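You operate a simulated robot arm through the tools that you are given. There is no shell and no other tool. Be economical: measure what you need, move in short steps, check, and stop when the job is done.

You are at the controls of a simulated robot arm. One attempt, no reset.

TASK
Pack the loupe and the glass weight in the black case and fasten both catches.
Fine: the loupe stands upright; nothing else goes in; shut the lid.

Only the result counts: the job must be done as asked and must still hold three seconds after the hand-in. Knocking over, shifting, dropping, spilling or breaking anything else fails it. A push-on lid holds only when it is set on centred and level and pressed home; a screw cap is set on level and turned clockwise until tight.

THE ROBOT
A 7-joint arm with a three-finger gripper on a trunk, on a base that drives. Base frame: it is fixed to the floor where the robot stands at the start and does not move with it; the origin is under the middle of the robot, x ahead of it, y to its left, z up; the surface under the hand at the start is at about z = 740. Readings come in mm, degrees, newtons and seconds.
With the tool pointing down near the work surface it reaches from about 100 to 880 mm from the robot's upright axis, wherever it stands. Its first joint turns from -166.0 to 166.0 degrees. Places, roughly: brown catch of the black case [500, -100, 800]; case [600, 0, 700]; glass weight (9x5x3 cm) [500, -800, 800]; grey catch of the black case [500, 0, 800]; lid of the black case [700, 0, 900]. Payload 2.94 kg.
Tool frame: the origin (TCP) lies between the finger pads and is the grasp point; the fingertips stand 30 mm ahead of it; z points along the fingers, y is the line along which they close. The gripper opens to 132 mm. The gripper's body begins 107 mm behind the TCP.
Orientation is told as [roll, pitch, yaw] about the base's x, y, z axes, in that order, counted from this pose: with the fingers straight down and closing along the base's y, the tool's x points along the base's -x, its y along +y and its z along -z.

THE INTERFACE
- The arm moves only by the tool arm_command. Its argument "plan" is a list of rows, each a list of 7 numbers: the gripper command, from -1 (shut) to 1 (fully open), values between in proportion, then the shift along the tool's x, y, z in mm, then the turn, a rotation vector about the tool's x, y, z in degrees. In form: [[gripper, x, y, z, wx, wy, wz], ...]. A call has 1 to 8 rows; each row is the pose to reach, as a shift and turn from the pose commanded when the call began, along the tool's axes at that moment. A row lasts 0.2 s, in which the tool goes at most 50 mm and 8.6 degrees; a call with a longer step from one row to the next is refused whole, and so is a gripper value outside its range. A pose out of reach is approached as far as the arm can. The call stops where the force on the tool passes 40 N (or 10 N more than at its start, if that is more) or the arm is blocked; 0.2 s more then pass. Each finger halts on what it meets, pressing with about 32 N; the grip force reading is that of the motor and also rises with nothing between the fingers. The clock runs only during rows and for 0.2 s after the last one: add rows that repeat a pose to give the fingers time. The reply holds the time, the measured pose of the TCP, the force on the tool along the base axes, the opening and the grip force, in the units named above and with some noise, with the torque about the TCP (base axes, N m) and any sound that the robot's microphone picked up.
- Cameras (640 x 400 px; columns grow to the right, rows downward): "scene" is now at [28.9, 149.7, 1736.9]; the picture's right is [-0.53, -0.85, 0.00], its down [-0.70, 0.44, -0.57] and it looks along [0.48, -0.30, -0.82] (base axes); focal length 253 px, centre (320, 200). "wrist" rides on the gripper at [72, 3, -144] in the tool frame; the picture's right is [-0.04, 1.00, 0.00], its down [-0.88, -0.04, -0.48] and it looks along [-0.47, -0.02, 0.88] (tool axes); focal length 256 px, centre (320, 200). There is no depth. A picture from a camera that has moved, and an enlarged one, comes with that camera's place and axes in the base frame and with its lens.
- capture(camera): a new picture of that camera. It takes no simulated time.
- raise_lower(by): slides the trunk up (or, below 0, down) by that many mm; the arm and the scene camera ride with it, the base frame stays. It gives what a move gives, with no picture.
- base_move(legs): drives the robot by 1 to 6 legs, each [ahead, left, turn to the left] in mm, mm and degrees, along the robot's own axes; the way and the turn of a leg run together, so that a leg with both is an arc; at most 1500 mm and 180 degrees a leg. The arm and the cameras ride along, it lands a little off, and it stops where it bumps. It gives what a move gives.
- turn_head(pan, tilt): turns the head with the scene camera to pan (to the left, within 143 degrees either way) and tilt (down, from -29 to 69), counted from straight ahead of the robot. It gives what a move gives.
- inspect(camera, box): a new picture of the part [left, top, right, bottom] of that camera's present view, enlarged. It takes no simulated time.
- job_done(): hands the job in; it is judged then, once.

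Go step by step. Nothing tells you exact positions but the pictures and the camera data: compare them with the known pose of the tool, close in by small moves and look again before you grip or let go. The budget is 120 turns and 98 pictures, counting those below and the enlarged ones. Unless the task says otherwise, let go and move clear before handing in, and close with one line.

The tools are called after "Emit:" as name(argument=value, ...) on one line, values as JSON. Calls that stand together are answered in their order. arm_command: Moves the arm, as the interface text tells. Its arguments: {"type":"object","properties":{"plan":{"type":"array","items":{"type":"array","items":{"type":"number"}}}},"required":["plan"]} The other tools are called the same way: raise_lower (by) slides the trunk up or down; base_move (legs) drives the base; turn_head (pan, tilt) turns the head that bears the scene camera; capture (camera) takes a picture; inspect (camera, box) takes an enlarged picture of a part of a camera's view; job_done () hands the job in.

At the start:

```text
time: 0.0
eef_pos: [581.6, 85.5, 1063.7]
tcp_rot: [0.0, 0.0, 0.1]
ft_force: [0.5, 0.0, 0.1]
wrist_torque: [0.0, 0.0, 0.03]
finger_gap: 131.8
grasp_force: 0.1
trunk travel left (down, up): [-250.0, 290.0]
robot x, y, heading: [-1.0, 2.4, 0.0]
head pan, tilt: [-32.2, 55.5]
```

scene: 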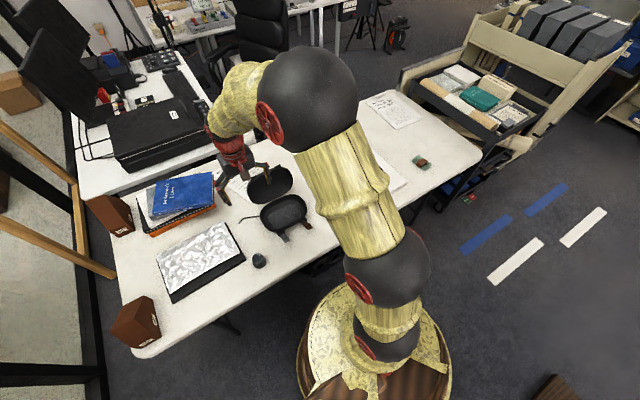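
wrist: 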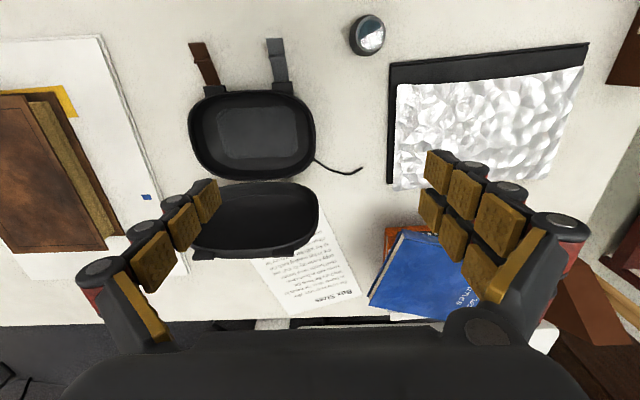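

I see the open case on the table with its two catches towards me, a small round loupe to its left, and probably the glass weight at the far right of the table. I'll look closer at each.

Emit:
inspect(camera="scene", box=[200, 150, 330, 280])

Emit:
inspect(camera="wrist", box=[170, 0, 410, 270])

Emit:
inspect(camera="scene", box=[370, 120, 490, 210])

```text
3.08 times, centred on (265, 215) of scene
camera zoom: at [28.9, 149.7, 1736.9], right [-0.53, -0.85, 0.0], down [-0.7, 0.44, -0.57], along [0.48, -0.3, -0.82], focal length 779 px, centre (489, 154)
```

zoom: 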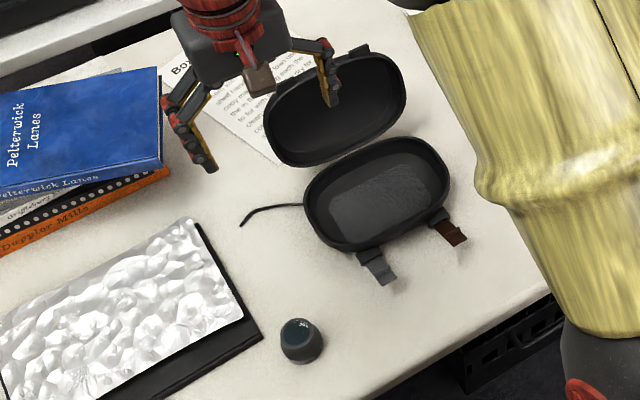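

```text
1.48 times, centred on (290, 135) of wrist
camera zoom: at [508.3, 89.0, 1207.1], right [0.04, 1.0, 0.0], down [0.88, -0.04, 0.48], along [0.47, -0.02, -0.88], focal length 379 px, centre (364, 296)
```

zoom: 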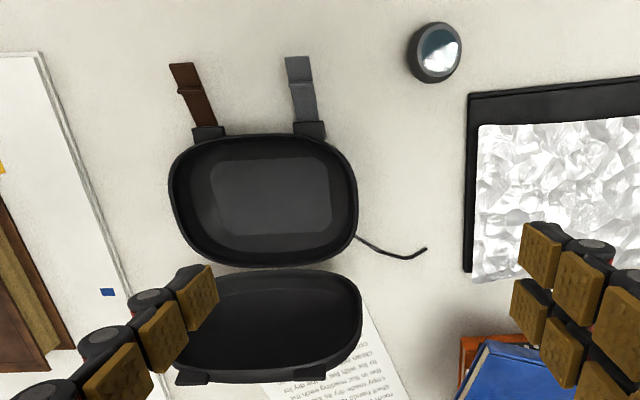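

```text
4.44 times, centred on (430, 165) of scene
camera zoom: at [28.9, 149.7, 1736.9], right [-0.53, -0.85, 0.0], down [-0.7, 0.44, -0.57], along [0.48, -0.3, -0.82], focal length 1125 px, centre (-169, 356)
```

zoom: 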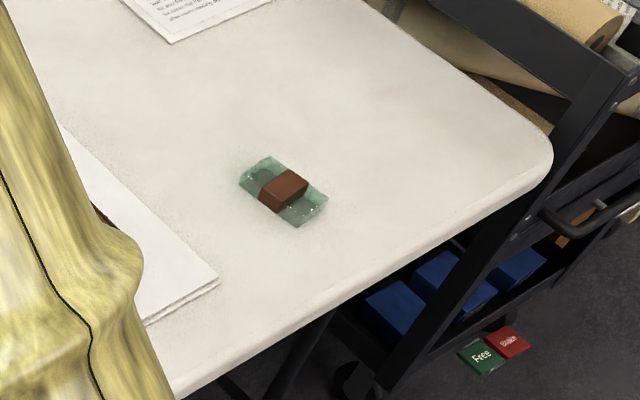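

The case is open at about (617, -36), the loupe at about (474, 162), and the glass weight with a brown band lies far right. I'll go above the loupe first.

Emit:
arm_command(plan=[[0.2, 22, 16, 32, 0, 0, 0], [0.2, 44, 32, 64, 0, 0, 0], [0.2, 66, 46, 96, 0, 0, 0], [0.2, 88, 62, 128, 0, 0, 0], [0.2, 108, 77, 160, 0, 0, 0], [0.2, 108, 77, 160, 0, 0, 0]])

Emit:
capture(camera="wrist")

Emit:
capture(camera="scene")

```text
time: 1.4
eef_pos: [472.5, 162.2, 903.3]
tcp_rot: [0.1, 0.0, 0.2]
ft_force: [-0.1, -0.3, 0.2]
wrist_torque: [-0.01, 0.03, 0.01]
finger_gap: 79.2
grasp_force: 0.1
trunk travel left (down, up): [-250.0, 290.0]
robot x, y, heading: [-1.6, -1.2, -0.0]
head pan, tilt: [-32.2, 55.5]
```

```text
92 pictures are left
camera wrist: at [399.5, 166.4, 1046.9], right [0.04, 1.0, 0.0], down [0.88, -0.04, 0.48], along [0.48, -0.02, -0.88], focal length 256 px, centre (320, 200)
```

wrist: 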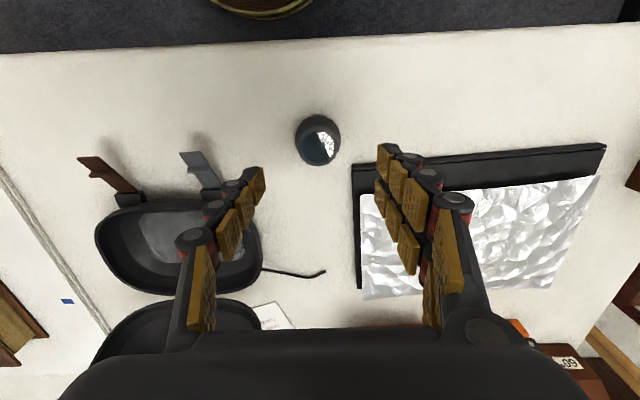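

```text
91 pictures are left
camera scene: at [28.9, 150.0, 1736.9], right [-0.53, -0.85, 0.0], down [-0.7, 0.44, -0.57], along [0.48, -0.3, -0.82], focal length 253 px, centre (320, 200)
```

scene: 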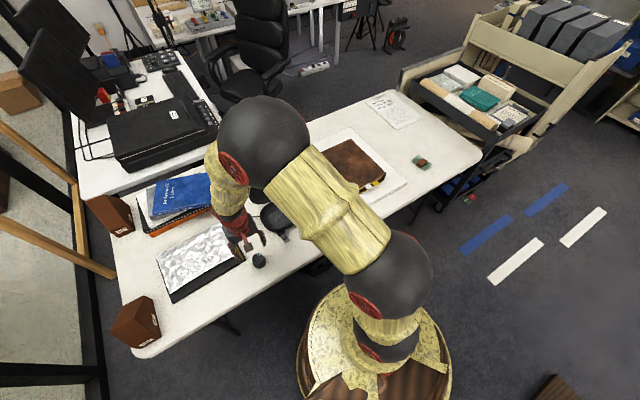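

The loupe is about 50 mm wide at (481, 161). I'll come down part way over it and look again.

Emit:
arm_command(plan=[[0.2, -8, -1, 35, 0, 0, 0], [0.2, -8, -1, 68, 0, 0, 0], [0.2, -8, -1, 68, 0, 0, 0]])

Emit:
capture(camera="wrist")

Emit:
inspect(camera="scene", box=[200, 190, 320, 280])

```text
time: 2.2
eef_pos: [481.6, 162.2, 836.2]
tcp_rot: [0.0, 0.0, 0.0]
ft_force: [0.1, -0.3, 1.0]
wrist_torque: [0.0, 0.0, -0.04]
finger_gap: 79.2
grasp_force: 0.0
trunk travel left (down, up): [-250.0, 290.0]
robot x, y, heading: [1.2, 0.3, -0.2]
head pan, tilt: [-32.2, 55.5]
```

```text
90 pictures are left
camera wrist: at [407.9, 165.0, 979.0], right [0.04, 1.0, 0.0], down [0.88, -0.04, 0.48], along [0.48, -0.02, -0.88], focal length 256 px, centre (320, 200)
```

wrist: 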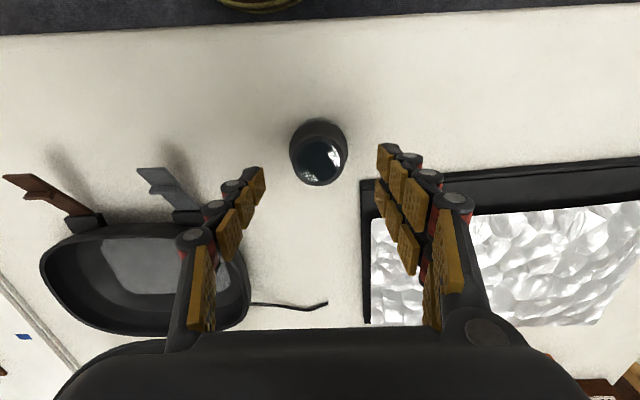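

```text
4.44 times, centred on (260, 235) of scene
camera zoom: at [28.8, 149.8, 1737.0], right [-0.53, -0.85, 0.0], down [-0.7, 0.44, -0.57], along [0.48, -0.3, -0.82], focal length 1125 px, centre (587, 44)
```

zoom: 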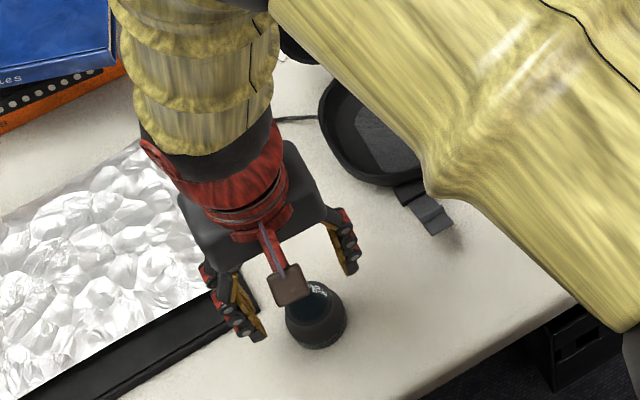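

The loupe sits centred between the fingers, about 37 mm tall. I'll go down around it and grip.

Emit:
arm_command(plan=[[0.1, 1, -1, 30, 0, 0, 0], [0.1, 1, -1, 50, 0, 0, 0], [0.1, 1, -1, 61, 0, 0, 0], [0.1, 1, -1, 61, 0, 0, 0]])

Emit:
capture(camera="wrist")

```text
time: 3.2
eef_pos: [480.7, 159.2, 774.8]
tcp_rot: [0.0, 0.0, 0.1]
ft_force: [0.7, 0.4, -0.4]
wrist_torque: [0.0, 0.0, 0.01]
finger_gap: 72.6
grasp_force: 0.0
trunk travel left (down, up): [-250.0, 290.0]
robot x, y, heading: [-1.8, 0.2, -0.0]
head pan, tilt: [-32.2, 55.5]
```

```text
88 pictures are left
camera wrist: at [407.1, 163.9, 918.2], right [0.04, 1.0, 0.0], down [0.88, -0.04, 0.48], along [0.48, -0.02, -0.88], focal length 256 px, centre (320, 200)
```

wrist: 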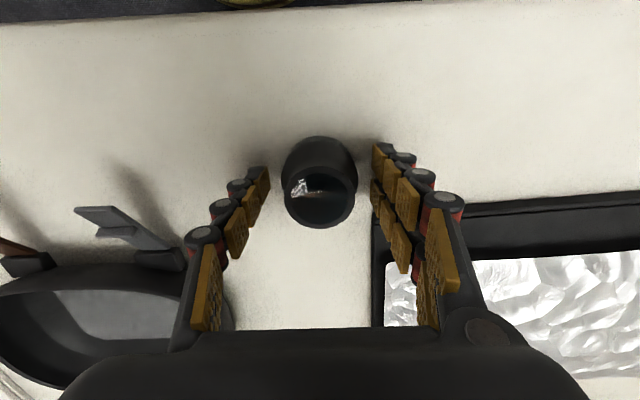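

It is centred; now closing the gripper.

Emit:
arm_command(plan=[[-1, 0, 0, 0, 0, 0, 0], [-1, 0, 0, 0, 0, 0, 0], [-1, 0, 0, 0, 0, 0, 0], [-1, 0, 0, 0, 0, 0, 0]])

```text
time: 4.2
eef_pos: [480.3, 159.3, 774.7]
tcp_rot: [0.0, 0.0, 0.0]
ft_force: [0.0, 1.0, 0.3]
wrist_torque: [-0.01, 0.02, -0.01]
finger_gap: 50.3
grasp_force: 31.8
trunk travel left (down, up): [-250.0, 290.0]
robot x, y, heading: [1.1, -0.3, -0.1]
head pan, tilt: [-32.2, 55.5]
```

Gripped at 50 mm. I'll lift and move towards the case to see it well.

Emit:
arm_command(plan=[[-1, 0, 0, -40, 0, 0, 0], [-1, 0, 0, -85, 0, 0, 0], [-1, 0, 0, -130, 0, 0, 0], [-1, 0, -45, -150, 0, 0, 0], [-1, 0, -90, -160, 0, 0, 0], [-1, 0, -135, -160, 0, 0, 0], [-1, 0, -175, -160, 0, 0, 0], [-1, 0, -175, -160, 0, 0, 0]])

Emit:
capture(camera="wrist")

```text
time: 6.0
eef_pos: [480.1, -15.4, 935.3]
tcp_rot: [0.0, 0.0, 0.0]
ft_force: [-0.4, -0.4, -0.8]
wrist_torque: [0.02, 0.01, -0.01]
finger_gap: 50.5
grasp_force: 31.8
trunk travel left (down, up): [-250.0, 290.0]
robot x, y, heading: [-1.1, -1.9, -0.2]
head pan, tilt: [-32.2, 55.5]
```

```text
87 pictures are left
camera wrist: at [407.6, -11.3, 1078.4], right [0.04, 1.0, 0.0], down [0.88, -0.04, 0.48], along [0.47, -0.02, -0.88], focal length 256 px, centre (320, 200)
```

wrist: 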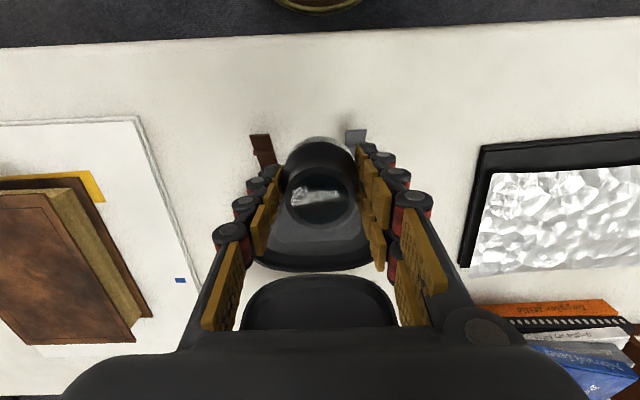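

The case's interior spans roughly x 573–662, y -102–45, with the lid standing just behind vertical (top edge near x 733, z 945). I'll turn the gripper 90° so the fingers straddle front/back, and go above the left part of the case.

Emit:
arm_command(plan=[[-1, -15, 4, 0, 0, 0, 8.5], [-1, -30, 8, 0, 0, 0, 17], [-1, -45, 12, 0, 0, 0, 25.5], [-1, -60, 16, 0, 0, 0, 34], [-1, -75, 20, 0, 0, 0, 42.5], [-1, -90, 25, 0, 0, 0, 51], [-1, -105, 30, 0, 0, 0, 59.5], [-1, -120, 35, 0, 0, 0, 68]])

Emit:
arm_command(plan=[[-1, 0, 0, 0, 0, 0, 8], [-1, 0, 0, 0, 0, 0, 16], [-1, 0, 0, 0, 0, 0, 22], [-1, 0, 0, 0, 0, 0, 22]])

Emit:
capture(camera="wrist")

Emit:
capture(camera="scene")

```text
time: 7.8
eef_pos: [600.8, 21.2, 934.3]
tcp_rot: [0.0, 0.0, -68.1]
ft_force: [-0.5, -0.7, -0.3]
wrist_torque: [-0.02, 0.05, -0.01]
finger_gap: 50.4
grasp_force: 31.9
trunk travel left (down, up): [-250.0, 290.0]
robot x, y, heading: [-0.9, 1.2, 0.1]
head pan, tilt: [-32.2, 55.5]
```

```text
time: 8.8
eef_pos: [599.7, 21.1, 934.3]
tcp_rot: [0.0, -0.1, -90.1]
ft_force: [-0.1, -0.9, 0.4]
wrist_torque: [-0.02, -0.01, -0.01]
finger_gap: 50.3
grasp_force: 32.0
trunk travel left (down, up): [-250.0, 290.0]
robot x, y, heading: [-3.3, -3.3, 0.0]
head pan, tilt: [-32.2, 55.5]
```

```text
86 pictures are left
camera wrist: at [602.8, 93.3, 1078.1], right [1.0, -0.04, 0.0], down [-0.04, -0.88, 0.48], along [-0.02, -0.48, -0.88], focal length 256 px, centre (320, 200)
```

wrist: 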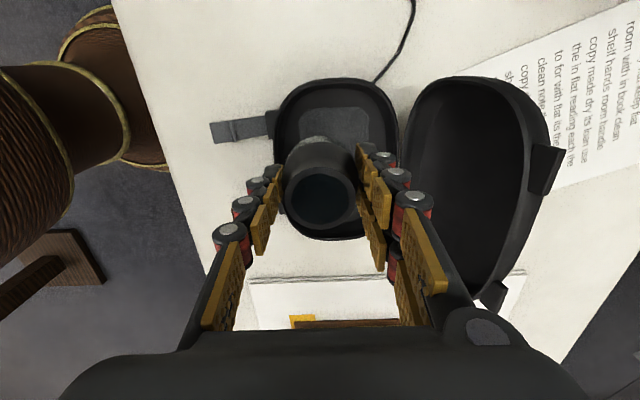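

```text
85 pictures are left
camera scene: at [29.1, 149.7, 1736.9], right [-0.53, -0.85, 0.0], down [-0.7, 0.44, -0.57], along [0.48, -0.3, -0.82], focal length 253 px, centre (320, 200)
```

scene: 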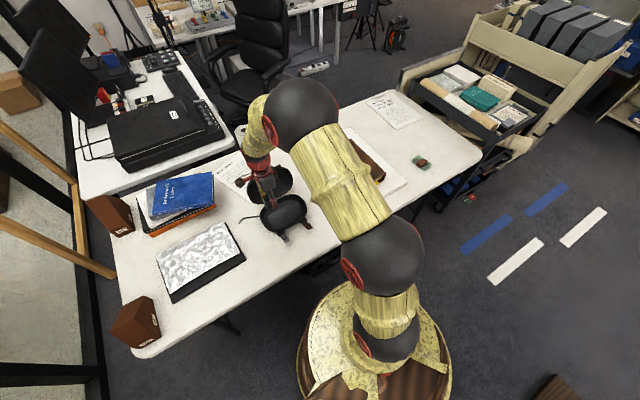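

I have a clear view: the loupe goes to about (622, 17). I'll descend in steps.

Emit:
arm_command(plan=[[-1, -4, 22, 0, 0, 0, 0], [-1, -4, 22, 40, 0, 0, 0], [-1, -4, 22, 80, 0, 0, 0], [-1, -4, 22, 115, 0, 0, 0], [-1, -4, 22, 115, 0, 0, 0]])

Emit:
capture(camera="wrist")

Emit:
inspect(camera="scene", box=[220, 140, 340, 250])

```text
time: 10.0
eef_pos: [622.7, 16.9, 819.4]
tcp_rot: [0.0, 0.0, -90.0]
ft_force: [0.7, 0.1, -0.4]
wrist_torque: [-0.01, 0.01, -0.02]
finger_gap: 50.1
grasp_force: 31.8
trunk travel left (down, up): [-250.0, 290.0]
robot x, y, heading: [0.6, -0.1, -0.2]
head pan, tilt: [-32.2, 55.5]
```

```text
84 pictures are left
camera wrist: at [625.2, 89.6, 962.6], right [1.0, -0.04, 0.0], down [-0.04, -0.88, 0.48], along [-0.02, -0.48, -0.88], focal length 256 px, centre (320, 200)
```

wrist: 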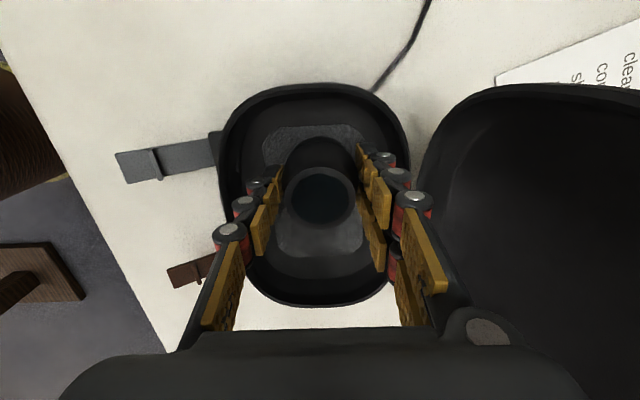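

```text
3.64 times, centred on (280, 195) of scene
camera zoom: at [29.3, 149.6, 1737.0], right [-0.53, -0.85, 0.0], down [-0.7, 0.44, -0.57], along [0.48, -0.3, -0.82], focal length 920 px, centre (466, 218)
```

zoom: 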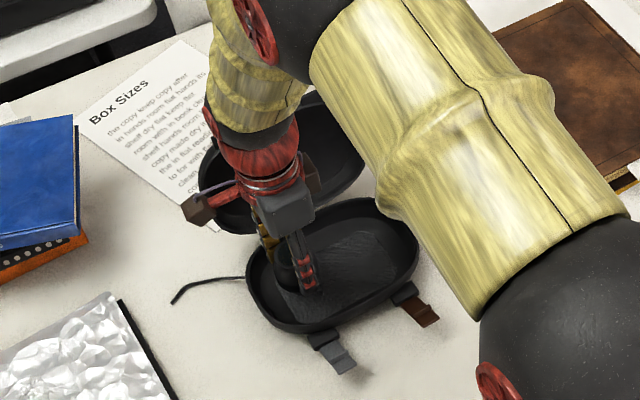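

Clear on all sides. Lowering to the case floor.

Emit:
arm_command(plan=[[-1, 0, 0, 20, 0, 0, 0], [-1, 0, 0, 28, 0, 0, 0], [-1, 0, 0, 33, 0, 0, 0], [-1, 0, 0, 36, 0, 0, 0], [-1, 0, 0, 36, 0, 0, 0]])

Emit:
capture(camera="wrist")

```text
time: 11.2
eef_pos: [622.5, 17.0, 782.5]
tcp_rot: [0.0, 0.0, -90.0]
ft_force: [0.4, 0.3, -1.0]
wrist_torque: [-0.01, 0.06, -0.03]
finger_gap: 50.2
grasp_force: 32.0
trunk travel left (down, up): [-250.0, 290.0]
robot x, y, heading: [-0.7, 2.7, 0.1]
head pan, tilt: [-32.2, 55.5]
```

```text
82 pictures are left
camera wrist: at [624.9, 89.1, 927.0], right [1.0, -0.04, 0.0], down [-0.04, -0.88, 0.48], along [-0.02, -0.48, -0.88], focal length 256 px, centre (320, 200)
```

wrist: 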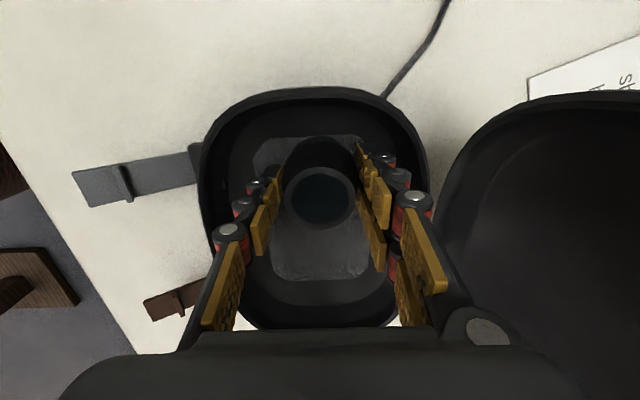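

No contact yet; lowering further in tiny steps.

Emit:
arm_command(plan=[[-1, 0, 0, 1.5, 0, 0, 0], [-1, 0, 0, 3, 0, 0, 0], [-1, 0, 0, 4, 0, 0, 0], [-1, 0, 0, 4, 0, 0, 0]])

```text
time: 12.2
eef_pos: [622.5, 15.9, 779.6]
tcp_rot: [-0.1, 0.0, -89.9]
ft_force: [0.5, 0.5, 1.6]
wrist_torque: [-0.07, 0.02, -0.05]
finger_gap: 50.3
grasp_force: 31.8
trunk travel left (down, up): [-250.0, 290.0]
robot x, y, heading: [0.4, -0.9, 0.1]
head pan, tilt: [-32.2, 55.5]
```

Emit:
arm_command(plan=[[-1, 0, 0, 1, 0, 0, 0], [-1, 0, 0, 2, 0, 0, 0], [-1, 0, 0, 2, 0, 0, 0]])

```text
time: 13.0
eef_pos: [621.8, 16.9, 779.5]
tcp_rot: [0.2, 0.1, -90.0]
ft_force: [-3.7, 0.3, 21.3]
wrist_torque: [-0.03, 0.28, 0.0]
finger_gap: 50.0
grasp_force: 31.7
trunk travel left (down, up): [-250.0, 290.0]
robot x, y, heading: [-2.8, 3.4, 0.0]
head pan, tilt: [-32.2, 55.5]
```

Contact with the floor (21 N). I'll release gently by opening moderately, then rise.

Emit:
arm_command(plan=[[-1, 0, 0, -2, 0, 0, 0], [-0.05, 0, 0, -2, 0, 0, 0], [-0.05, 0, 0, -2, 0, 0, 0], [-0.05, 0, 0, -2, 0, 0, 0]])

Emit:
capture(camera="wrist")

```text
time: 14.0
eef_pos: [622.0, 16.2, 780.7]
tcp_rot: [0.0, 0.0, -90.0]
ft_force: [-0.5, -0.3, 0.6]
wrist_torque: [0.02, 0.03, 0.05]
finger_gap: 62.7
grasp_force: 0.0
trunk travel left (down, up): [-250.0, 290.0]
robot x, y, heading: [-1.7, 3.3, -0.2]
head pan, tilt: [-32.2, 55.5]
```

```text
81 pictures are left
camera wrist: at [624.6, 89.3, 923.1], right [1.0, -0.04, 0.0], down [-0.04, -0.88, 0.48], along [-0.02, -0.48, -0.88], focal length 256 px, centre (320, 200)
```

wrist: 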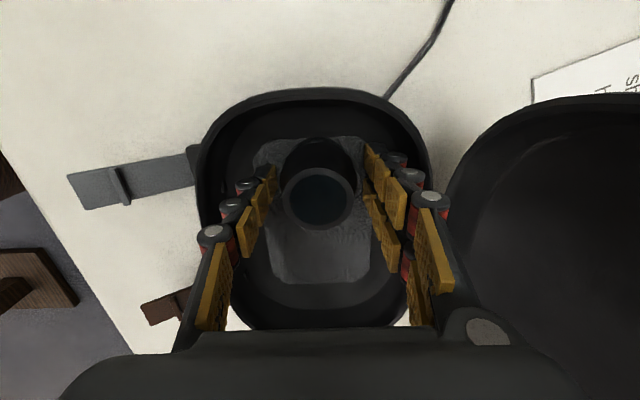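

The loupe stands free. I'll rise and then drive right so that both the weight and the case are in reach.

Emit:
arm_command(plan=[[-0.05, 0, 0, -10, 0, 0, 0], [-0.05, 0, 0, -45, 0, 0, 0], [-0.05, 0, 0, -90, 0, 0, 0], [-0.05, 0, 0, -135, 0, 0, 0], [-0.05, 0, 0, -180, 0, 0, 0], [-0.05, 0, -45, -200, 0, 0, 0], [-0.05, 0, -90, -220, 0, 0, 0], [-0.05, 0, -90, -220, 0, 0, 0]])

Emit:
base_move(legs=[[0, -330, 0]])

Emit:
capture(camera="scene")

Emit:
capture(camera="wrist")

```text
time: 15.8
eef_pos: [531.1, 16.5, 999.8]
tcp_rot: [0.0, 0.0, -90.0]
ft_force: [0.3, -0.1, 1.4]
wrist_torque: [-0.01, -0.04, 0.01]
finger_gap: 62.6
grasp_force: 0.2
trunk travel left (down, up): [-250.0, 290.0]
robot x, y, heading: [-0.5, -3.9, -0.3]
head pan, tilt: [-32.2, 55.5]
```

```text
time: 18.0
eef_pos: [532.0, -308.0, 1000.7]
tcp_rot: [0.0, -0.1, -89.9]
ft_force: [-0.3, -0.3, -0.1]
wrist_torque: [0.02, 0.0, 0.0]
finger_gap: 63.0
grasp_force: 0.0
trunk travel left (down, up): [-250.0, 290.0]
robot x, y, heading: [3.6, -327.9, 0.1]
head pan, tilt: [-32.2, 55.5]
```

```text
80 pictures are left
camera scene: at [28.9, -176.6, 1737.0], right [-0.53, -0.85, 0.0], down [-0.7, 0.44, -0.57], along [0.48, -0.3, -0.82], focal length 253 px, centre (320, 200)
```

scene: 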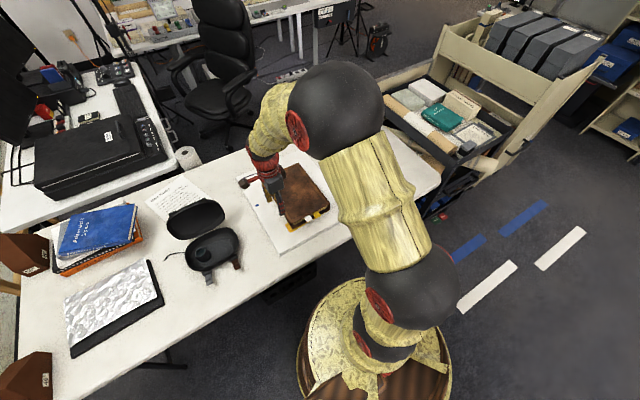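

```text
79 pictures are left
camera wrist: at [533.9, -235.6, 1143.8], right [1.0, -0.04, 0.0], down [-0.04, -0.88, 0.48], along [-0.02, -0.48, -0.88], focal length 256 px, centre (320, 200)
```

wrist: 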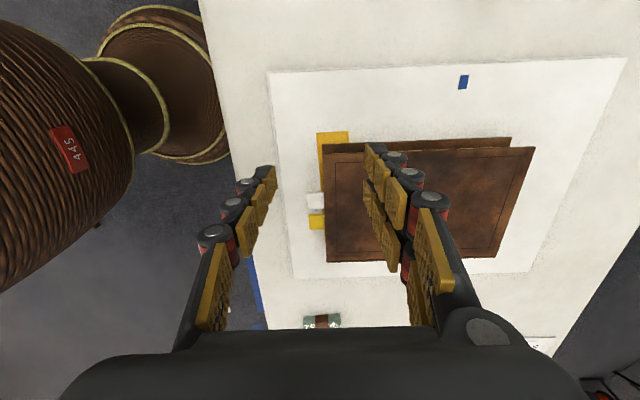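

The weight is at about (515, -773) with its long side roughly along x. I'll go above it, turning the gripper back to yaw 0.

Emit:
arm_command(plan=[[0.1, -40, -2, 0, 0, 0, -8], [0.1, -80, -4, 0, 0, 0, -16], [0.1, -120, -6, 0, 0, 0, -24], [0.1, -160, -8, 0, 0, 0, -32], [0.1, -200, -10, 0, 0, 0, -40], [0.1, -240, -12, 0, 0, 0, -48], [0.1, -280, -14, 0, 0, 0, -56], [0.1, -320, -16, 0, 0, 0, -64]])

Emit:
arm_command(plan=[[0.1, 0, 0, 10, 0, 0, -8], [0.1, 0, 0, 20, 0, 0, -16], [0.1, 0, 0, 30, 0, 0, -24], [0.1, 0, 0, 40, 0, 0, -26], [0.1, 0, 0, 40, 0, 0, -26]])

Emit:
capture(camera="wrist")

```text
time: 19.8
eef_pos: [516.8, -627.7, 1002.2]
tcp_rot: [0.0, 0.1, -25.6]
ft_force: [0.9, 0.3, -0.1]
wrist_torque: [0.01, 0.0, 0.01]
finger_gap: 72.6
grasp_force: 0.0
trunk travel left (down, up): [-250.0, 290.0]
robot x, y, heading: [2.1, -331.6, 0.2]
head pan, tilt: [-32.2, 55.5]
```

```text
time: 21.0
eef_pos: [516.1, -627.2, 959.9]
tcp_rot: [0.1, 0.0, 0.3]
ft_force: [-0.5, -0.6, -0.1]
wrist_torque: [0.03, -0.01, 0.04]
finger_gap: 72.5
grasp_force: 0.0
trunk travel left (down, up): [-250.0, 290.0]
robot x, y, heading: [1.2, -323.4, -0.1]
head pan, tilt: [-32.2, 55.5]
```

```text
78 pictures are left
camera wrist: at [443.5, -624.3, 1103.7], right [0.04, 1.0, 0.0], down [0.88, -0.04, 0.48], along [0.48, -0.02, -0.88], focal length 256 px, centre (320, 200)
```

wrist: 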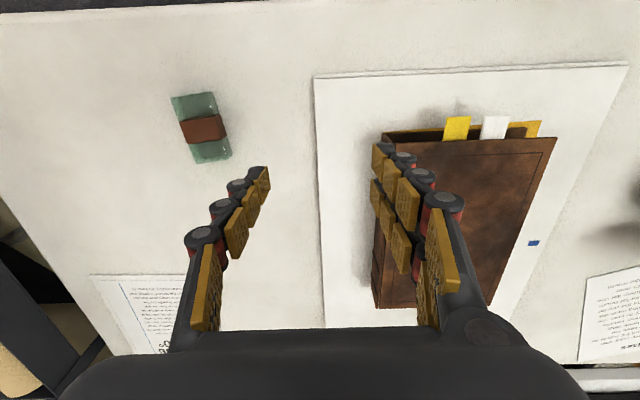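

The weight is at about (516, -782), nearly aligned with x. Moving directly above it.

Emit:
arm_command(plan=[[0.3, 0, -45, 10, 0, 0, 0], [0.3, 0, -90, 30, 0, 0, 0], [0.3, 0, -130, 55, 0, 0, 0], [0.3, 0, -155, 90, 0, 0, 0], [0.3, 0, -155, 90, 0, 0, 0]])

Emit:
capture(camera="wrist")

```text
time: 22.2
eef_pos: [518.5, -783.1, 871.3]
tcp_rot: [0.0, 0.0, 0.1]
ft_force: [0.8, 0.3, 0.2]
wrist_torque: [0.01, 0.01, 0.02]
finger_gap: 85.8
grasp_force: 0.1
trunk travel left (down, up): [-250.0, 290.0]
robot x, y, heading: [-1.1, -325.6, 0.0]
head pan, tilt: [-32.2, 55.5]
```

```text
77 pictures are left
camera wrist: at [445.3, -779.6, 1014.3], right [0.04, 1.0, 0.0], down [0.88, -0.04, 0.48], along [0.48, -0.02, -0.88], focal length 256 px, centre (320, 200)
```

wrist: 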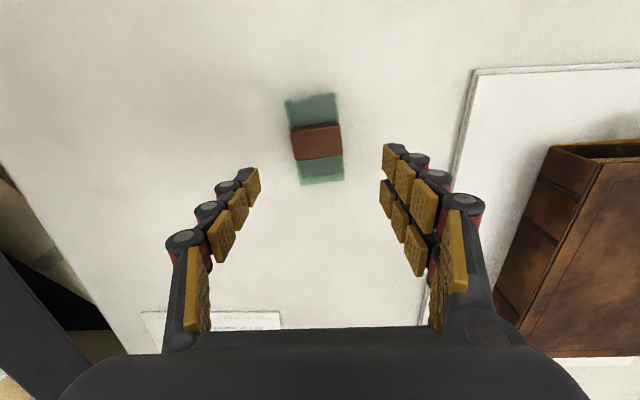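

Weight centre is (514, -786), turned about 4°. I'll align and go down around it.

Emit:
arm_command(plan=[[0.3, 4, -2.5, 25, 0, 0, -4], [0.3, 4, -2.5, 55, 0, 0, -4], [0.3, 4, -2.5, 80, 0, 0, -4], [0.3, 4, -2.5, 80, 0, 0, -4]])

Emit:
capture(camera="wrist")

```text
time: 23.2
eef_pos: [514.1, -786.0, 788.7]
tcp_rot: [-0.1, 0.0, 4.1]
ft_force: [0.3, 0.2, 0.3]
wrist_torque: [0.02, 0.02, 0.02]
finger_gap: 85.7
grasp_force: 0.1
trunk travel left (down, up): [-250.0, 290.0]
robot x, y, heading: [2.3, -323.3, 0.1]
head pan, tilt: [-32.2, 55.5]
```

```text
76 pictures are left
camera wrist: at [440.7, -787.8, 933.3], right [-0.03, 1.0, 0.0], down [0.88, 0.03, 0.48], along [0.48, 0.01, -0.88], focal length 256 px, centre (320, 200)
```

wrist: 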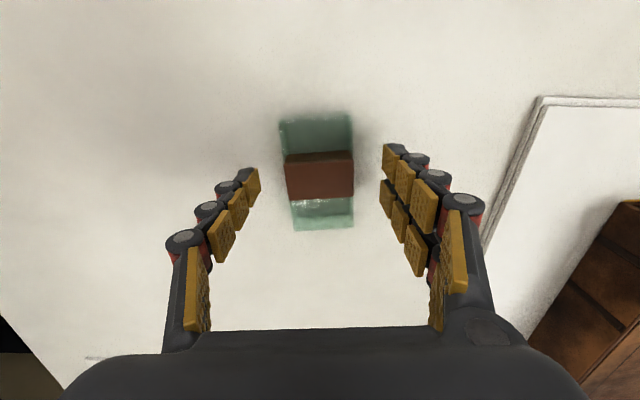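

Aligned. Lower 15 mm and grip.

Emit:
arm_command(plan=[[0.3, 0, 0, 15, 0, 0, 0], [0.3, 0, 0, 15, 0, 0, 0], [-1, 0, 0, 15, 0, 0, 0], [-1, 0, 0, 15, 0, 0, 0], [-1, 0, 0, 15, 0, 0, 0], [-1, 0, 0, 15, 0, 0, 0]])

Emit:
arm_command(plan=[[-1, 0, 0, -30, 0, 0, 0], [-1, 0, 0, -70, 0, 0, 0], [-1, 0, 0, -115, 0, 0, 0], [-1, 0, 0, -160, 0, 0, 0], [-1, 0, 0, -200, 0, 0, 0], [-1, 0, 0, -200, 0, 0, 0]])

Emit:
capture(camera="wrist")

```text
time: 24.6
eef_pos: [513.0, -785.6, 774.7]
tcp_rot: [0.0, 0.0, 4.1]
ft_force: [0.5, -1.1, 0.0]
wrist_torque: [0.07, 0.01, 0.0]
finger_gap: 49.4
grasp_force: 28.9
trunk travel left (down, up): [-250.0, 290.0]
robot x, y, heading: [0.2, -324.2, 0.4]
head pan, tilt: [-32.2, 55.5]
```

```text
time: 26.0
eef_pos: [513.2, -784.3, 974.1]
tcp_rot: [0.0, -0.1, 4.1]
ft_force: [0.0, -0.2, -2.3]
wrist_torque: [-0.02, -0.01, -0.01]
finger_gap: 49.1
grasp_force: 32.3
trunk travel left (down, up): [-250.0, 290.0]
robot x, y, heading: [3.2, -322.8, 0.0]
head pan, tilt: [-32.2, 55.5]
```

```text
75 pictures are left
camera wrist: at [439.8, -787.4, 1118.1], right [-0.03, 1.0, 0.0], down [0.88, 0.03, 0.47], along [0.47, 0.01, -0.88], focal length 256 px, centre (320, 200)
```

wrist: 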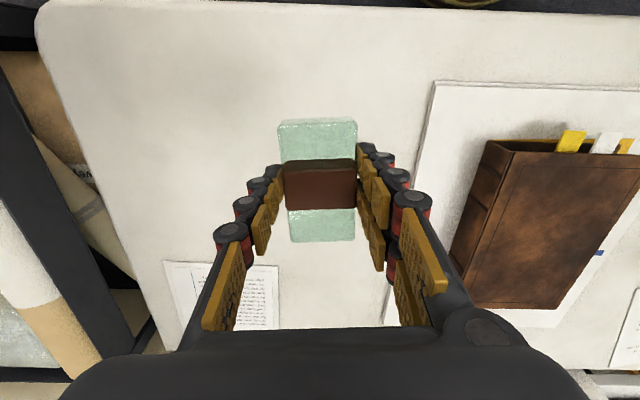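

The weight is held. I'll carry it back towards the case, turning to yaw -90 on the way.

Emit:
arm_command(plan=[[-1, -10, 45, -5, 0, 0, 8.4], [-1, -20, 90, -10, 0, 0, 16.8], [-1, -30, 135, -15, 0, 0, 25.2], [-1, -40, 180, -20, 0, 0, 33.6], [-1, -50, 225, -20, 0, 0, 42], [-1, -60, 270, -20, 0, 0, 50.4], [-1, -70, 315, -20, 0, 0, 58.8], [-1, -80, 357, -20, 0, 0, 67.1]])

```text
time: 27.8
eef_pos: [568.1, -424.3, 995.2]
tcp_rot: [0.0, 0.0, -63.1]
ft_force: [0.1, 0.6, -3.0]
wrist_torque: [0.0, 0.05, 0.01]
finger_gap: 49.3
grasp_force: 32.4
trunk travel left (down, up): [-250.0, 290.0]
robot x, y, heading: [1.7, -326.8, 0.1]
head pan, tilt: [-32.2, 55.5]
```

Emit:
arm_command(plan=[[-1, 37.5, 26.5, 0, 0, 0, 4], [-1, 75, 53, 0, 0, 0, 8], [-1, 112.5, 79.5, 0, 0, 0, 12], [-1, 150, 106, 0, 0, 0, 16], [-1, 187.5, 132.5, 0, 0, 0, 20], [-1, 225, 159, 0, 0, 0, 24], [-1, 262, 186, 0, 0, 0, 26.9], [-1, 300, 212.5, 0, 0, 0, 26.9]])

Emit:
capture(camera="wrist")

Emit:
capture(camera="scene")

```text
time: 29.6
eef_pos: [620.4, -59.0, 994.2]
tcp_rot: [-0.2, -0.1, -90.0]
ft_force: [-0.9, -0.1, -2.2]
wrist_torque: [-0.03, 0.02, -0.05]
finger_gap: 49.3
grasp_force: 31.9
trunk travel left (down, up): [-250.0, 290.0]
robot x, y, heading: [-1.7, -326.9, -0.1]
head pan, tilt: [-32.2, 55.5]
```

```text
74 pictures are left
camera wrist: at [622.4, 13.7, 1138.2], right [1.0, -0.04, 0.0], down [-0.04, -0.88, 0.48], along [-0.02, -0.48, -0.88], focal length 256 px, centre (320, 200)
```

wrist: 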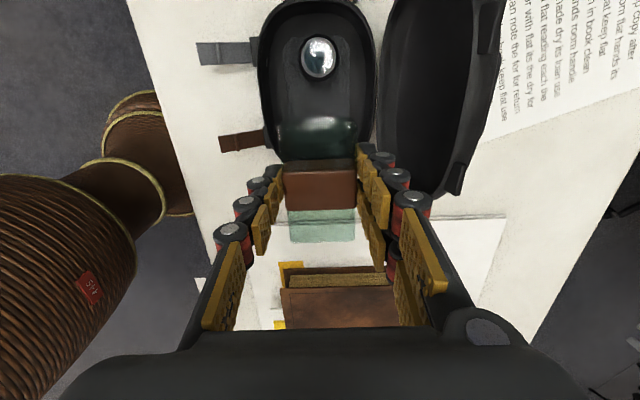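

```text
73 pictures are left
camera scene: at [29.5, -175.4, 1736.8], right [-0.53, -0.85, 0.0], down [-0.7, 0.44, -0.57], along [0.48, -0.3, -0.82], focal length 253 px, centre (320, 200)
```

scene: 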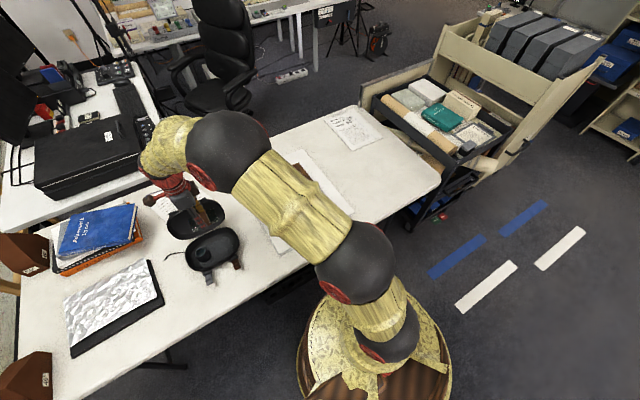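

The loupe stands at y≈17 and the weight will occupy y -106 to -16. Descending over the case.

Emit:
arm_command(plan=[[-1, -2, 1.5, 45, 0, 0, 0], [-1, -2, 1.5, 90, 0, 0, 0], [-1, -2, 1.5, 135, 0, 0, 0], [-1, -2, 1.5, 170, 0, 0, 0], [-1, -2, 1.5, 170, 0, 0, 0]])

Emit:
capture(camera="wrist")

```text
time: 30.8
eef_pos: [622.7, -63.4, 824.1]
tcp_rot: [0.0, 0.0, -89.9]
ft_force: [1.1, -0.9, -2.3]
wrist_torque: [0.03, -0.02, 0.03]
finger_gap: 49.3
grasp_force: 31.6
trunk travel left (down, up): [-250.0, 290.0]
robot x, y, heading: [1.3, -324.9, 0.3]
head pan, tilt: [-32.2, 55.5]
```

```text
72 pictures are left
camera wrist: at [624.2, 11.0, 967.7], right [1.0, -0.04, 0.0], down [-0.04, -0.88, 0.48], along [-0.02, -0.48, -0.88], focal length 256 px, centre (320, 200)
```

wrist: 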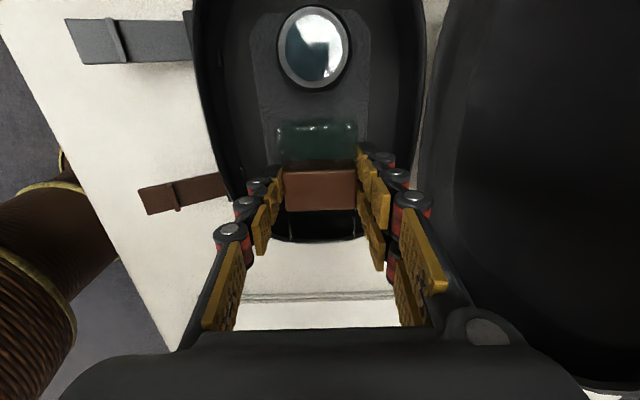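

Good clearance. Lowering to the floor.

Emit:
arm_command(plan=[[-1, 0, 0, 20, 0, 0, 0], [-1, 0, 0, 32, 0, 0, 0], [-1, 0, 0, 39, 0, 0, 0], [-1, 0, 0, 42, 0, 0, 0], [-1, 0, 0, 43.5, 0, 0, 0], [-1, 0, 0, 45, 0, 0, 0]])

Emit:
capture(camera="wrist")

```text
time: 32.2
eef_pos: [620.6, -61.7, 780.0]
tcp_rot: [-0.1, 0.0, -89.9]
ft_force: [-2.1, 1.0, 2.1]
wrist_torque: [-0.12, 0.19, -0.05]
finger_gap: 49.4
grasp_force: 32.6
trunk travel left (down, up): [-250.0, 290.0]
robot x, y, heading: [-2.0, -323.9, 0.1]
head pan, tilt: [-32.2, 55.5]
```

```text
71 pictures are left
camera wrist: at [623.0, 10.7, 923.2], right [1.0, -0.04, 0.0], down [-0.04, -0.88, 0.48], along [-0.02, -0.48, -0.88], focal length 256 px, centre (320, 200)
```

wrist: 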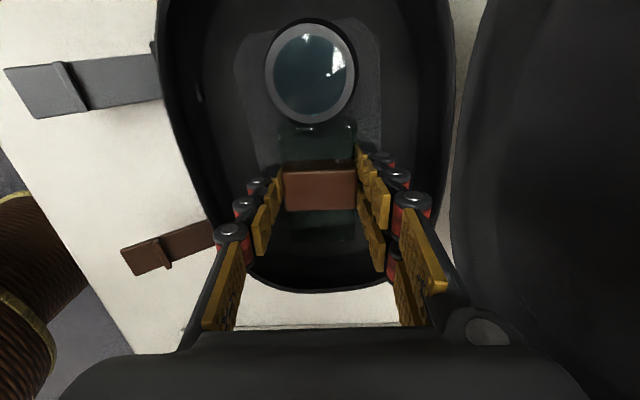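

Force is starting to come up: the weight touches the floor. Small further press, then release.

Emit:
arm_command(plan=[[-1, 0, 0, 0.7, 0, 0, 0], [-1, 0, 0, 0.7, 0, 0, 0]])

Emit:
arm_command(plan=[[-0.1, 0, 0, -1, 0, 0, 0], [-0.1, 0, 0, -1, 0, 0, 0], [-0.1, 0, 0, -1, 0, 0, 0]])

Emit:
capture(camera="wrist")

```text
time: 32.8
eef_pos: [620.3, -61.7, 779.4]
tcp_rot: [-0.1, 0.0, -89.9]
ft_force: [-2.9, 0.2, 6.7]
wrist_torque: [-0.4, 0.33, -0.11]
finger_gap: 49.2
grasp_force: 31.5
trunk travel left (down, up): [-250.0, 290.0]
robot x, y, heading: [-1.0, -325.7, 0.1]
head pan, tilt: [-32.2, 55.5]
```

```text
time: 33.6
eef_pos: [621.8, -62.1, 780.9]
tcp_rot: [0.0, 0.0, -90.0]
ft_force: [-0.3, -0.3, -0.3]
wrist_torque: [-0.03, 0.02, 0.0]
finger_gap: 59.3
grasp_force: 0.1
trunk travel left (down, up): [-250.0, 290.0]
robot x, y, heading: [-1.5, -326.5, 0.1]
head pan, tilt: [-32.2, 55.5]
```

```text
70 pictures are left
camera wrist: at [623.4, 11.0, 923.8], right [1.0, -0.04, 0.0], down [-0.04, -0.88, 0.48], along [-0.02, -0.48, -0.88], focal length 256 px, centre (320, 200)
```

wrist: 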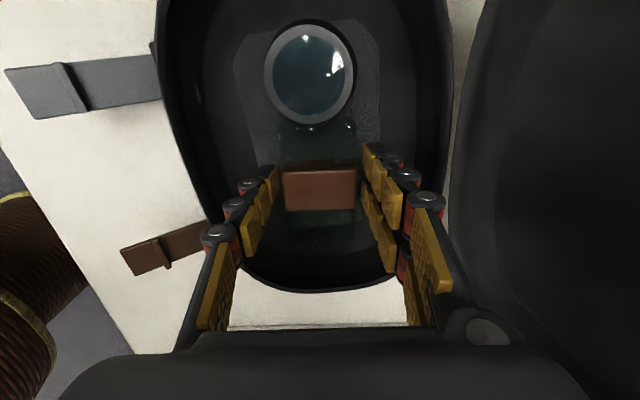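

Both items are placed. I'll rise clear and get a good look at the lid and catches.

Emit:
arm_command(plan=[[-0.1, 0, 0, -10, 0, 0, 0], [-0.1, 0, 0, -50, 0, 0, 0], [-0.1, 0, 0, -95, 0, 0, 0], [-0.1, 0, 0, -140, 0, 0, 0], [-0.1, 0, 0, -185, 0, 0, 0], [-1, -30, -20, -220, 0, 0, 0], [-1, -65, -40, -250, 0, 0, 0], [-1, -100, -60, -270, 0, 0, 0]])

Emit:
inspect(camera="scene", box=[150, 190, 270, 290])

Emit:
capture(camera="wrist")

```text
refused: row 6 steps farther than a row can; nothing moved
```

```text
4.00 times, centred on (210, 240) of scene
camera zoom: at [29.2, -176.0, 1736.9], right [-0.53, -0.85, 0.0], down [-0.7, 0.44, -0.57], along [0.48, -0.3, -0.82], focal length 1013 px, centre (760, 40)
```

zoom: 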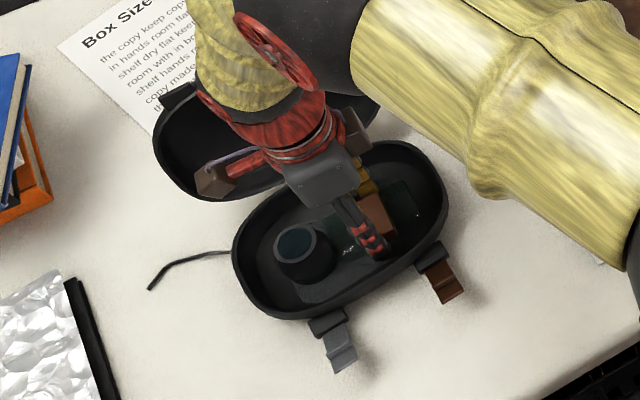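

```text
68 pictures are left
camera wrist: at [623.4, 11.0, 923.8], right [1.0, -0.04, 0.0], down [-0.04, -0.88, 0.48], along [-0.02, -0.48, -0.88], focal length 256 px, centre (320, 200)
```

wrist: 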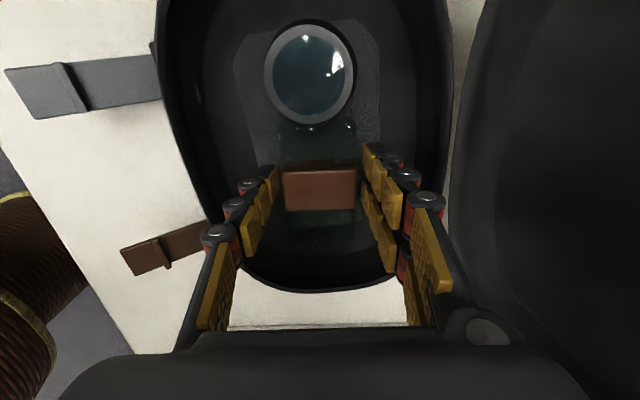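

The last move was refused for a long step. I'll rise straight, then shift to the left so the wrist camera sees the lid from its side.

Emit:
arm_command(plan=[[-0.1, 0, 0, -10, 0, 0, 0], [-0.1, 0, 0, -50, 0, 0, 0], [-0.1, 0, 0, -95, 0, 0, 0], [-0.1, 0, 0, -140, 0, 0, 0], [-0.1, 0, 0, -185, 0, 0, 0], [-0.6, 0, 0, -230, 0, 0, 0], [-1, 40, 0, -250, 0, 0, 0], [-1, 85, 0, -250, 0, 0, 0]])

Emit:
arm_command(plan=[[-1, 45, 0, 0, 0, 0, 0], [-1, 90, 0, 0, 0, 0, 0], [-1, 135, 0, 0, 0, 0, 0], [-1, 180, 0, 0, 0, 0, 0], [-1, 180, 0, 0, 0, 0, 0]])

Emit:
capture(camera="wrist")

Emit:
inspect(camera="scene", box=[150, 190, 270, 290])

```text
time: 35.4
eef_pos: [622.0, 24.2, 1030.0]
tcp_rot: [-0.2, -0.1, -89.9]
ft_force: [-0.6, 0.2, -0.8]
wrist_torque: [-0.01, 0.01, 0.04]
finger_gap: 5.9
grasp_force: 1.7
trunk travel left (down, up): [-250.0, 290.0]
robot x, y, heading: [2.1, -328.9, 0.2]
head pan, tilt: [-32.2, 55.5]
```

```text
time: 36.6
eef_pos: [620.5, 203.5, 1030.7]
tcp_rot: [0.0, 0.0, -89.9]
ft_force: [0.8, -0.2, 0.2]
wrist_torque: [0.0, 0.01, -0.01]
finger_gap: 0.1
grasp_force: 28.1
trunk travel left (down, up): [-250.0, 290.0]
robot x, y, heading: [-0.2, -324.3, 0.1]
head pan, tilt: [-32.2, 55.5]
```

```text
67 pictures are left
camera wrist: at [622.8, 275.4, 1174.3], right [1.0, -0.04, 0.0], down [-0.04, -0.88, 0.48], along [-0.02, -0.48, -0.88], focal length 256 px, centre (320, 200)
```

wrist: 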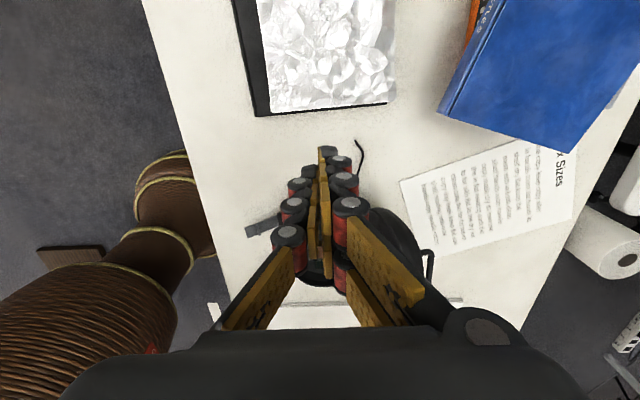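

```text
4.00 times, centred on (210, 240) of scene
camera zoom: at [28.9, -175.7, 1736.9], right [-0.53, -0.85, 0.0], down [-0.7, 0.44, -0.57], along [0.48, -0.3, -0.82], focal length 1013 px, centre (760, 40)
```

zoom: 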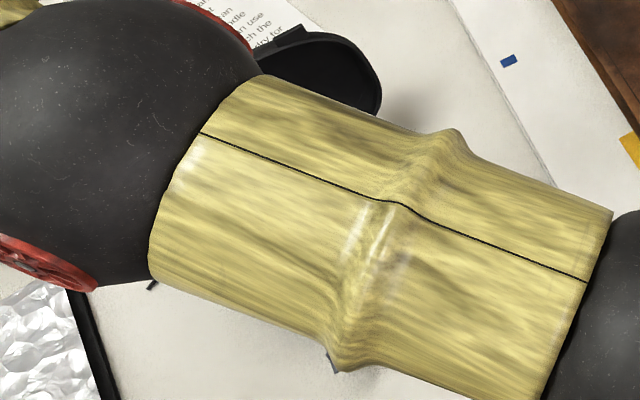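

The arm hides the view, but I know the lid stands a little past vertical. I'll go over and behind it with closed fingers, staying above it.

Emit:
arm_command(plan=[[-1, -36, 28, 0, 0, 0, 0], [-1, -72, 56, 0, 0, 0, 0], [-1, -108, 84, 0, 0, 0, 0], [-1, -144, 112, 0, 0, 0, 0], [-1, -180, 140, 0, 0, 0, 0], [-1, -210, 165, 0, 0, 0, 0], [-1, -235, 185, 0, 0, 0, 0], [-1, -235, 185, 0, 0, 0, 0]])

Emit:
capture(camera="wrist")

Emit:
capture(camera="scene")

```text
time: 38.4
eef_pos: [806.9, -31.5, 1030.4]
tcp_rot: [0.0, 0.0, -89.8]
ft_force: [0.0, -0.3, 0.4]
wrist_torque: [0.04, 0.04, -0.02]
finger_gap: 0.0
grasp_force: 28.6
trunk travel left (down, up): [-250.0, 290.0]
robot x, y, heading: [-0.4, -327.4, 0.2]
head pan, tilt: [-32.2, 55.5]
```

```text
65 pictures are left
camera wrist: at [808.9, 41.5, 1174.6], right [1.0, -0.04, 0.0], down [-0.04, -0.88, 0.48], along [-0.02, -0.48, -0.88], focal length 256 px, centre (320, 200)
```

wrist: 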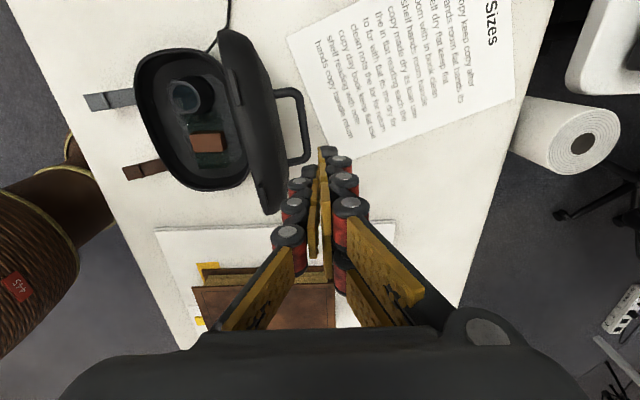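

```text
64 pictures are left
camera scene: at [29.3, -176.3, 1737.0], right [-0.53, -0.85, 0.0], down [-0.7, 0.44, -0.57], along [0.48, -0.3, -0.82], focal length 253 px, centre (320, 200)
```

scene: 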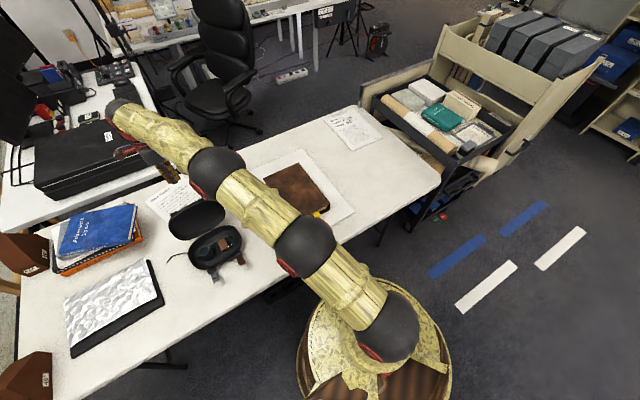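

I see the loupe and weight lying fine in the case, and a handle on the outer side of the lid. A closer look.

Emit:
inspect(camera="wrist", box=[80, 20, 340, 220])

Emit:
inspect(camera="scene", box=[150, 190, 270, 290])

```text
2.00 times, centred on (210, 120) of wrist
camera zoom: at [808.9, 41.5, 1174.6], right [1.0, -0.04, 0.0], down [-0.04, -0.88, 0.48], along [-0.02, -0.48, -0.88], focal length 512 px, centre (540, 360)
```

zoom: 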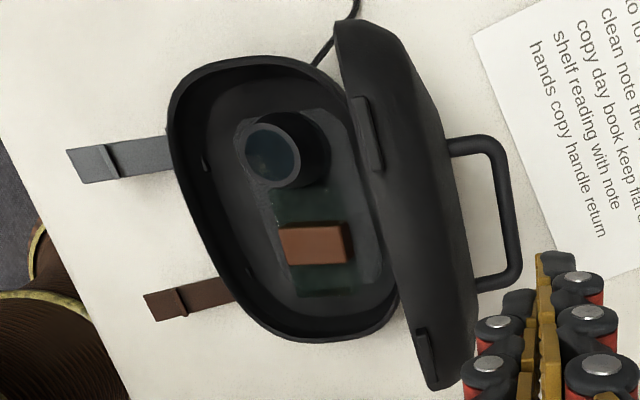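

```text
4.00 times, centred on (210, 240) of scene
camera zoom: at [29.3, -176.3, 1737.0], right [-0.53, -0.85, 0.0], down [-0.7, 0.44, -0.57], along [0.48, -0.3, -0.82], focal length 1013 px, centre (760, 40)
```

zoom: 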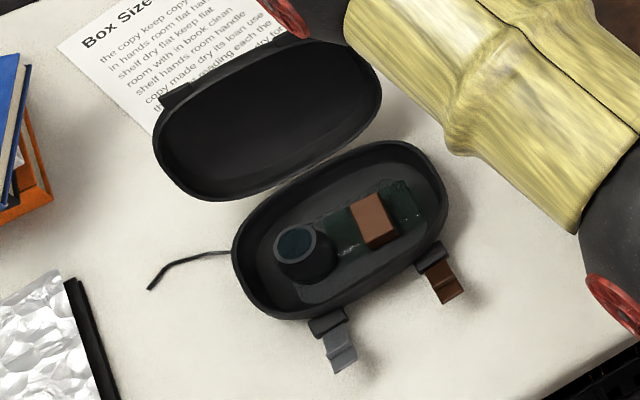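

The lid's handle sits lower (z≈850), so I'll lower the fingertips to z≈905 behind the lid and push its top edge forward.

Emit:
arm_command(plan=[[-1, 0, 0, 45, 0, 0, 0], [-1, 0, 0, 90, 0, 0, 0], [-1, 0, 0, 95, 0, 0, 0], [-1, 0, -15, 95, 0, 0, 0], [-1, 0, -30, 95, 0, 0, 0], [-1, 0, -40, 95, 0, 0, 0], [-1, 0, -50, 95, 0, 0, 0]])

Emit:
capture(camera="wrist")

```text
time: 40.0
eef_pos: [755.7, -31.5, 936.0]
tcp_rot: [0.0, 0.0, -89.9]
ft_force: [2.2, 0.1, 2.8]
wrist_torque: [0.01, -0.03, 0.0]
finger_gap: 0.1
grasp_force: 28.4
trunk travel left (down, up): [-250.0, 290.0]
robot x, y, heading: [-3.1, -325.6, -0.1]
head pan, tilt: [-32.2, 55.5]
```

```text
61 pictures are left
camera wrist: at [758.5, 41.1, 1079.3], right [1.0, -0.04, 0.0], down [-0.04, -0.88, 0.48], along [-0.02, -0.48, -0.88], focal length 256 px, centre (320, 200)
```

wrist: 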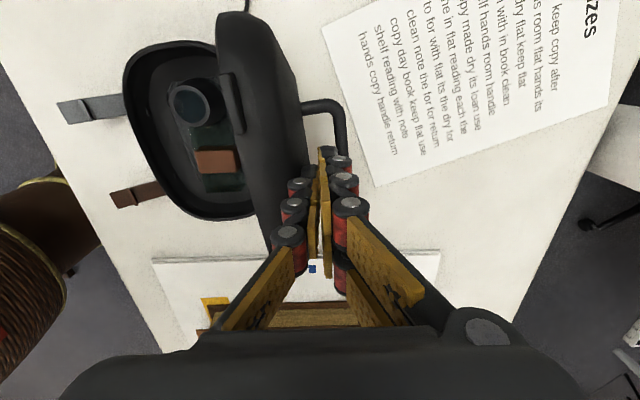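

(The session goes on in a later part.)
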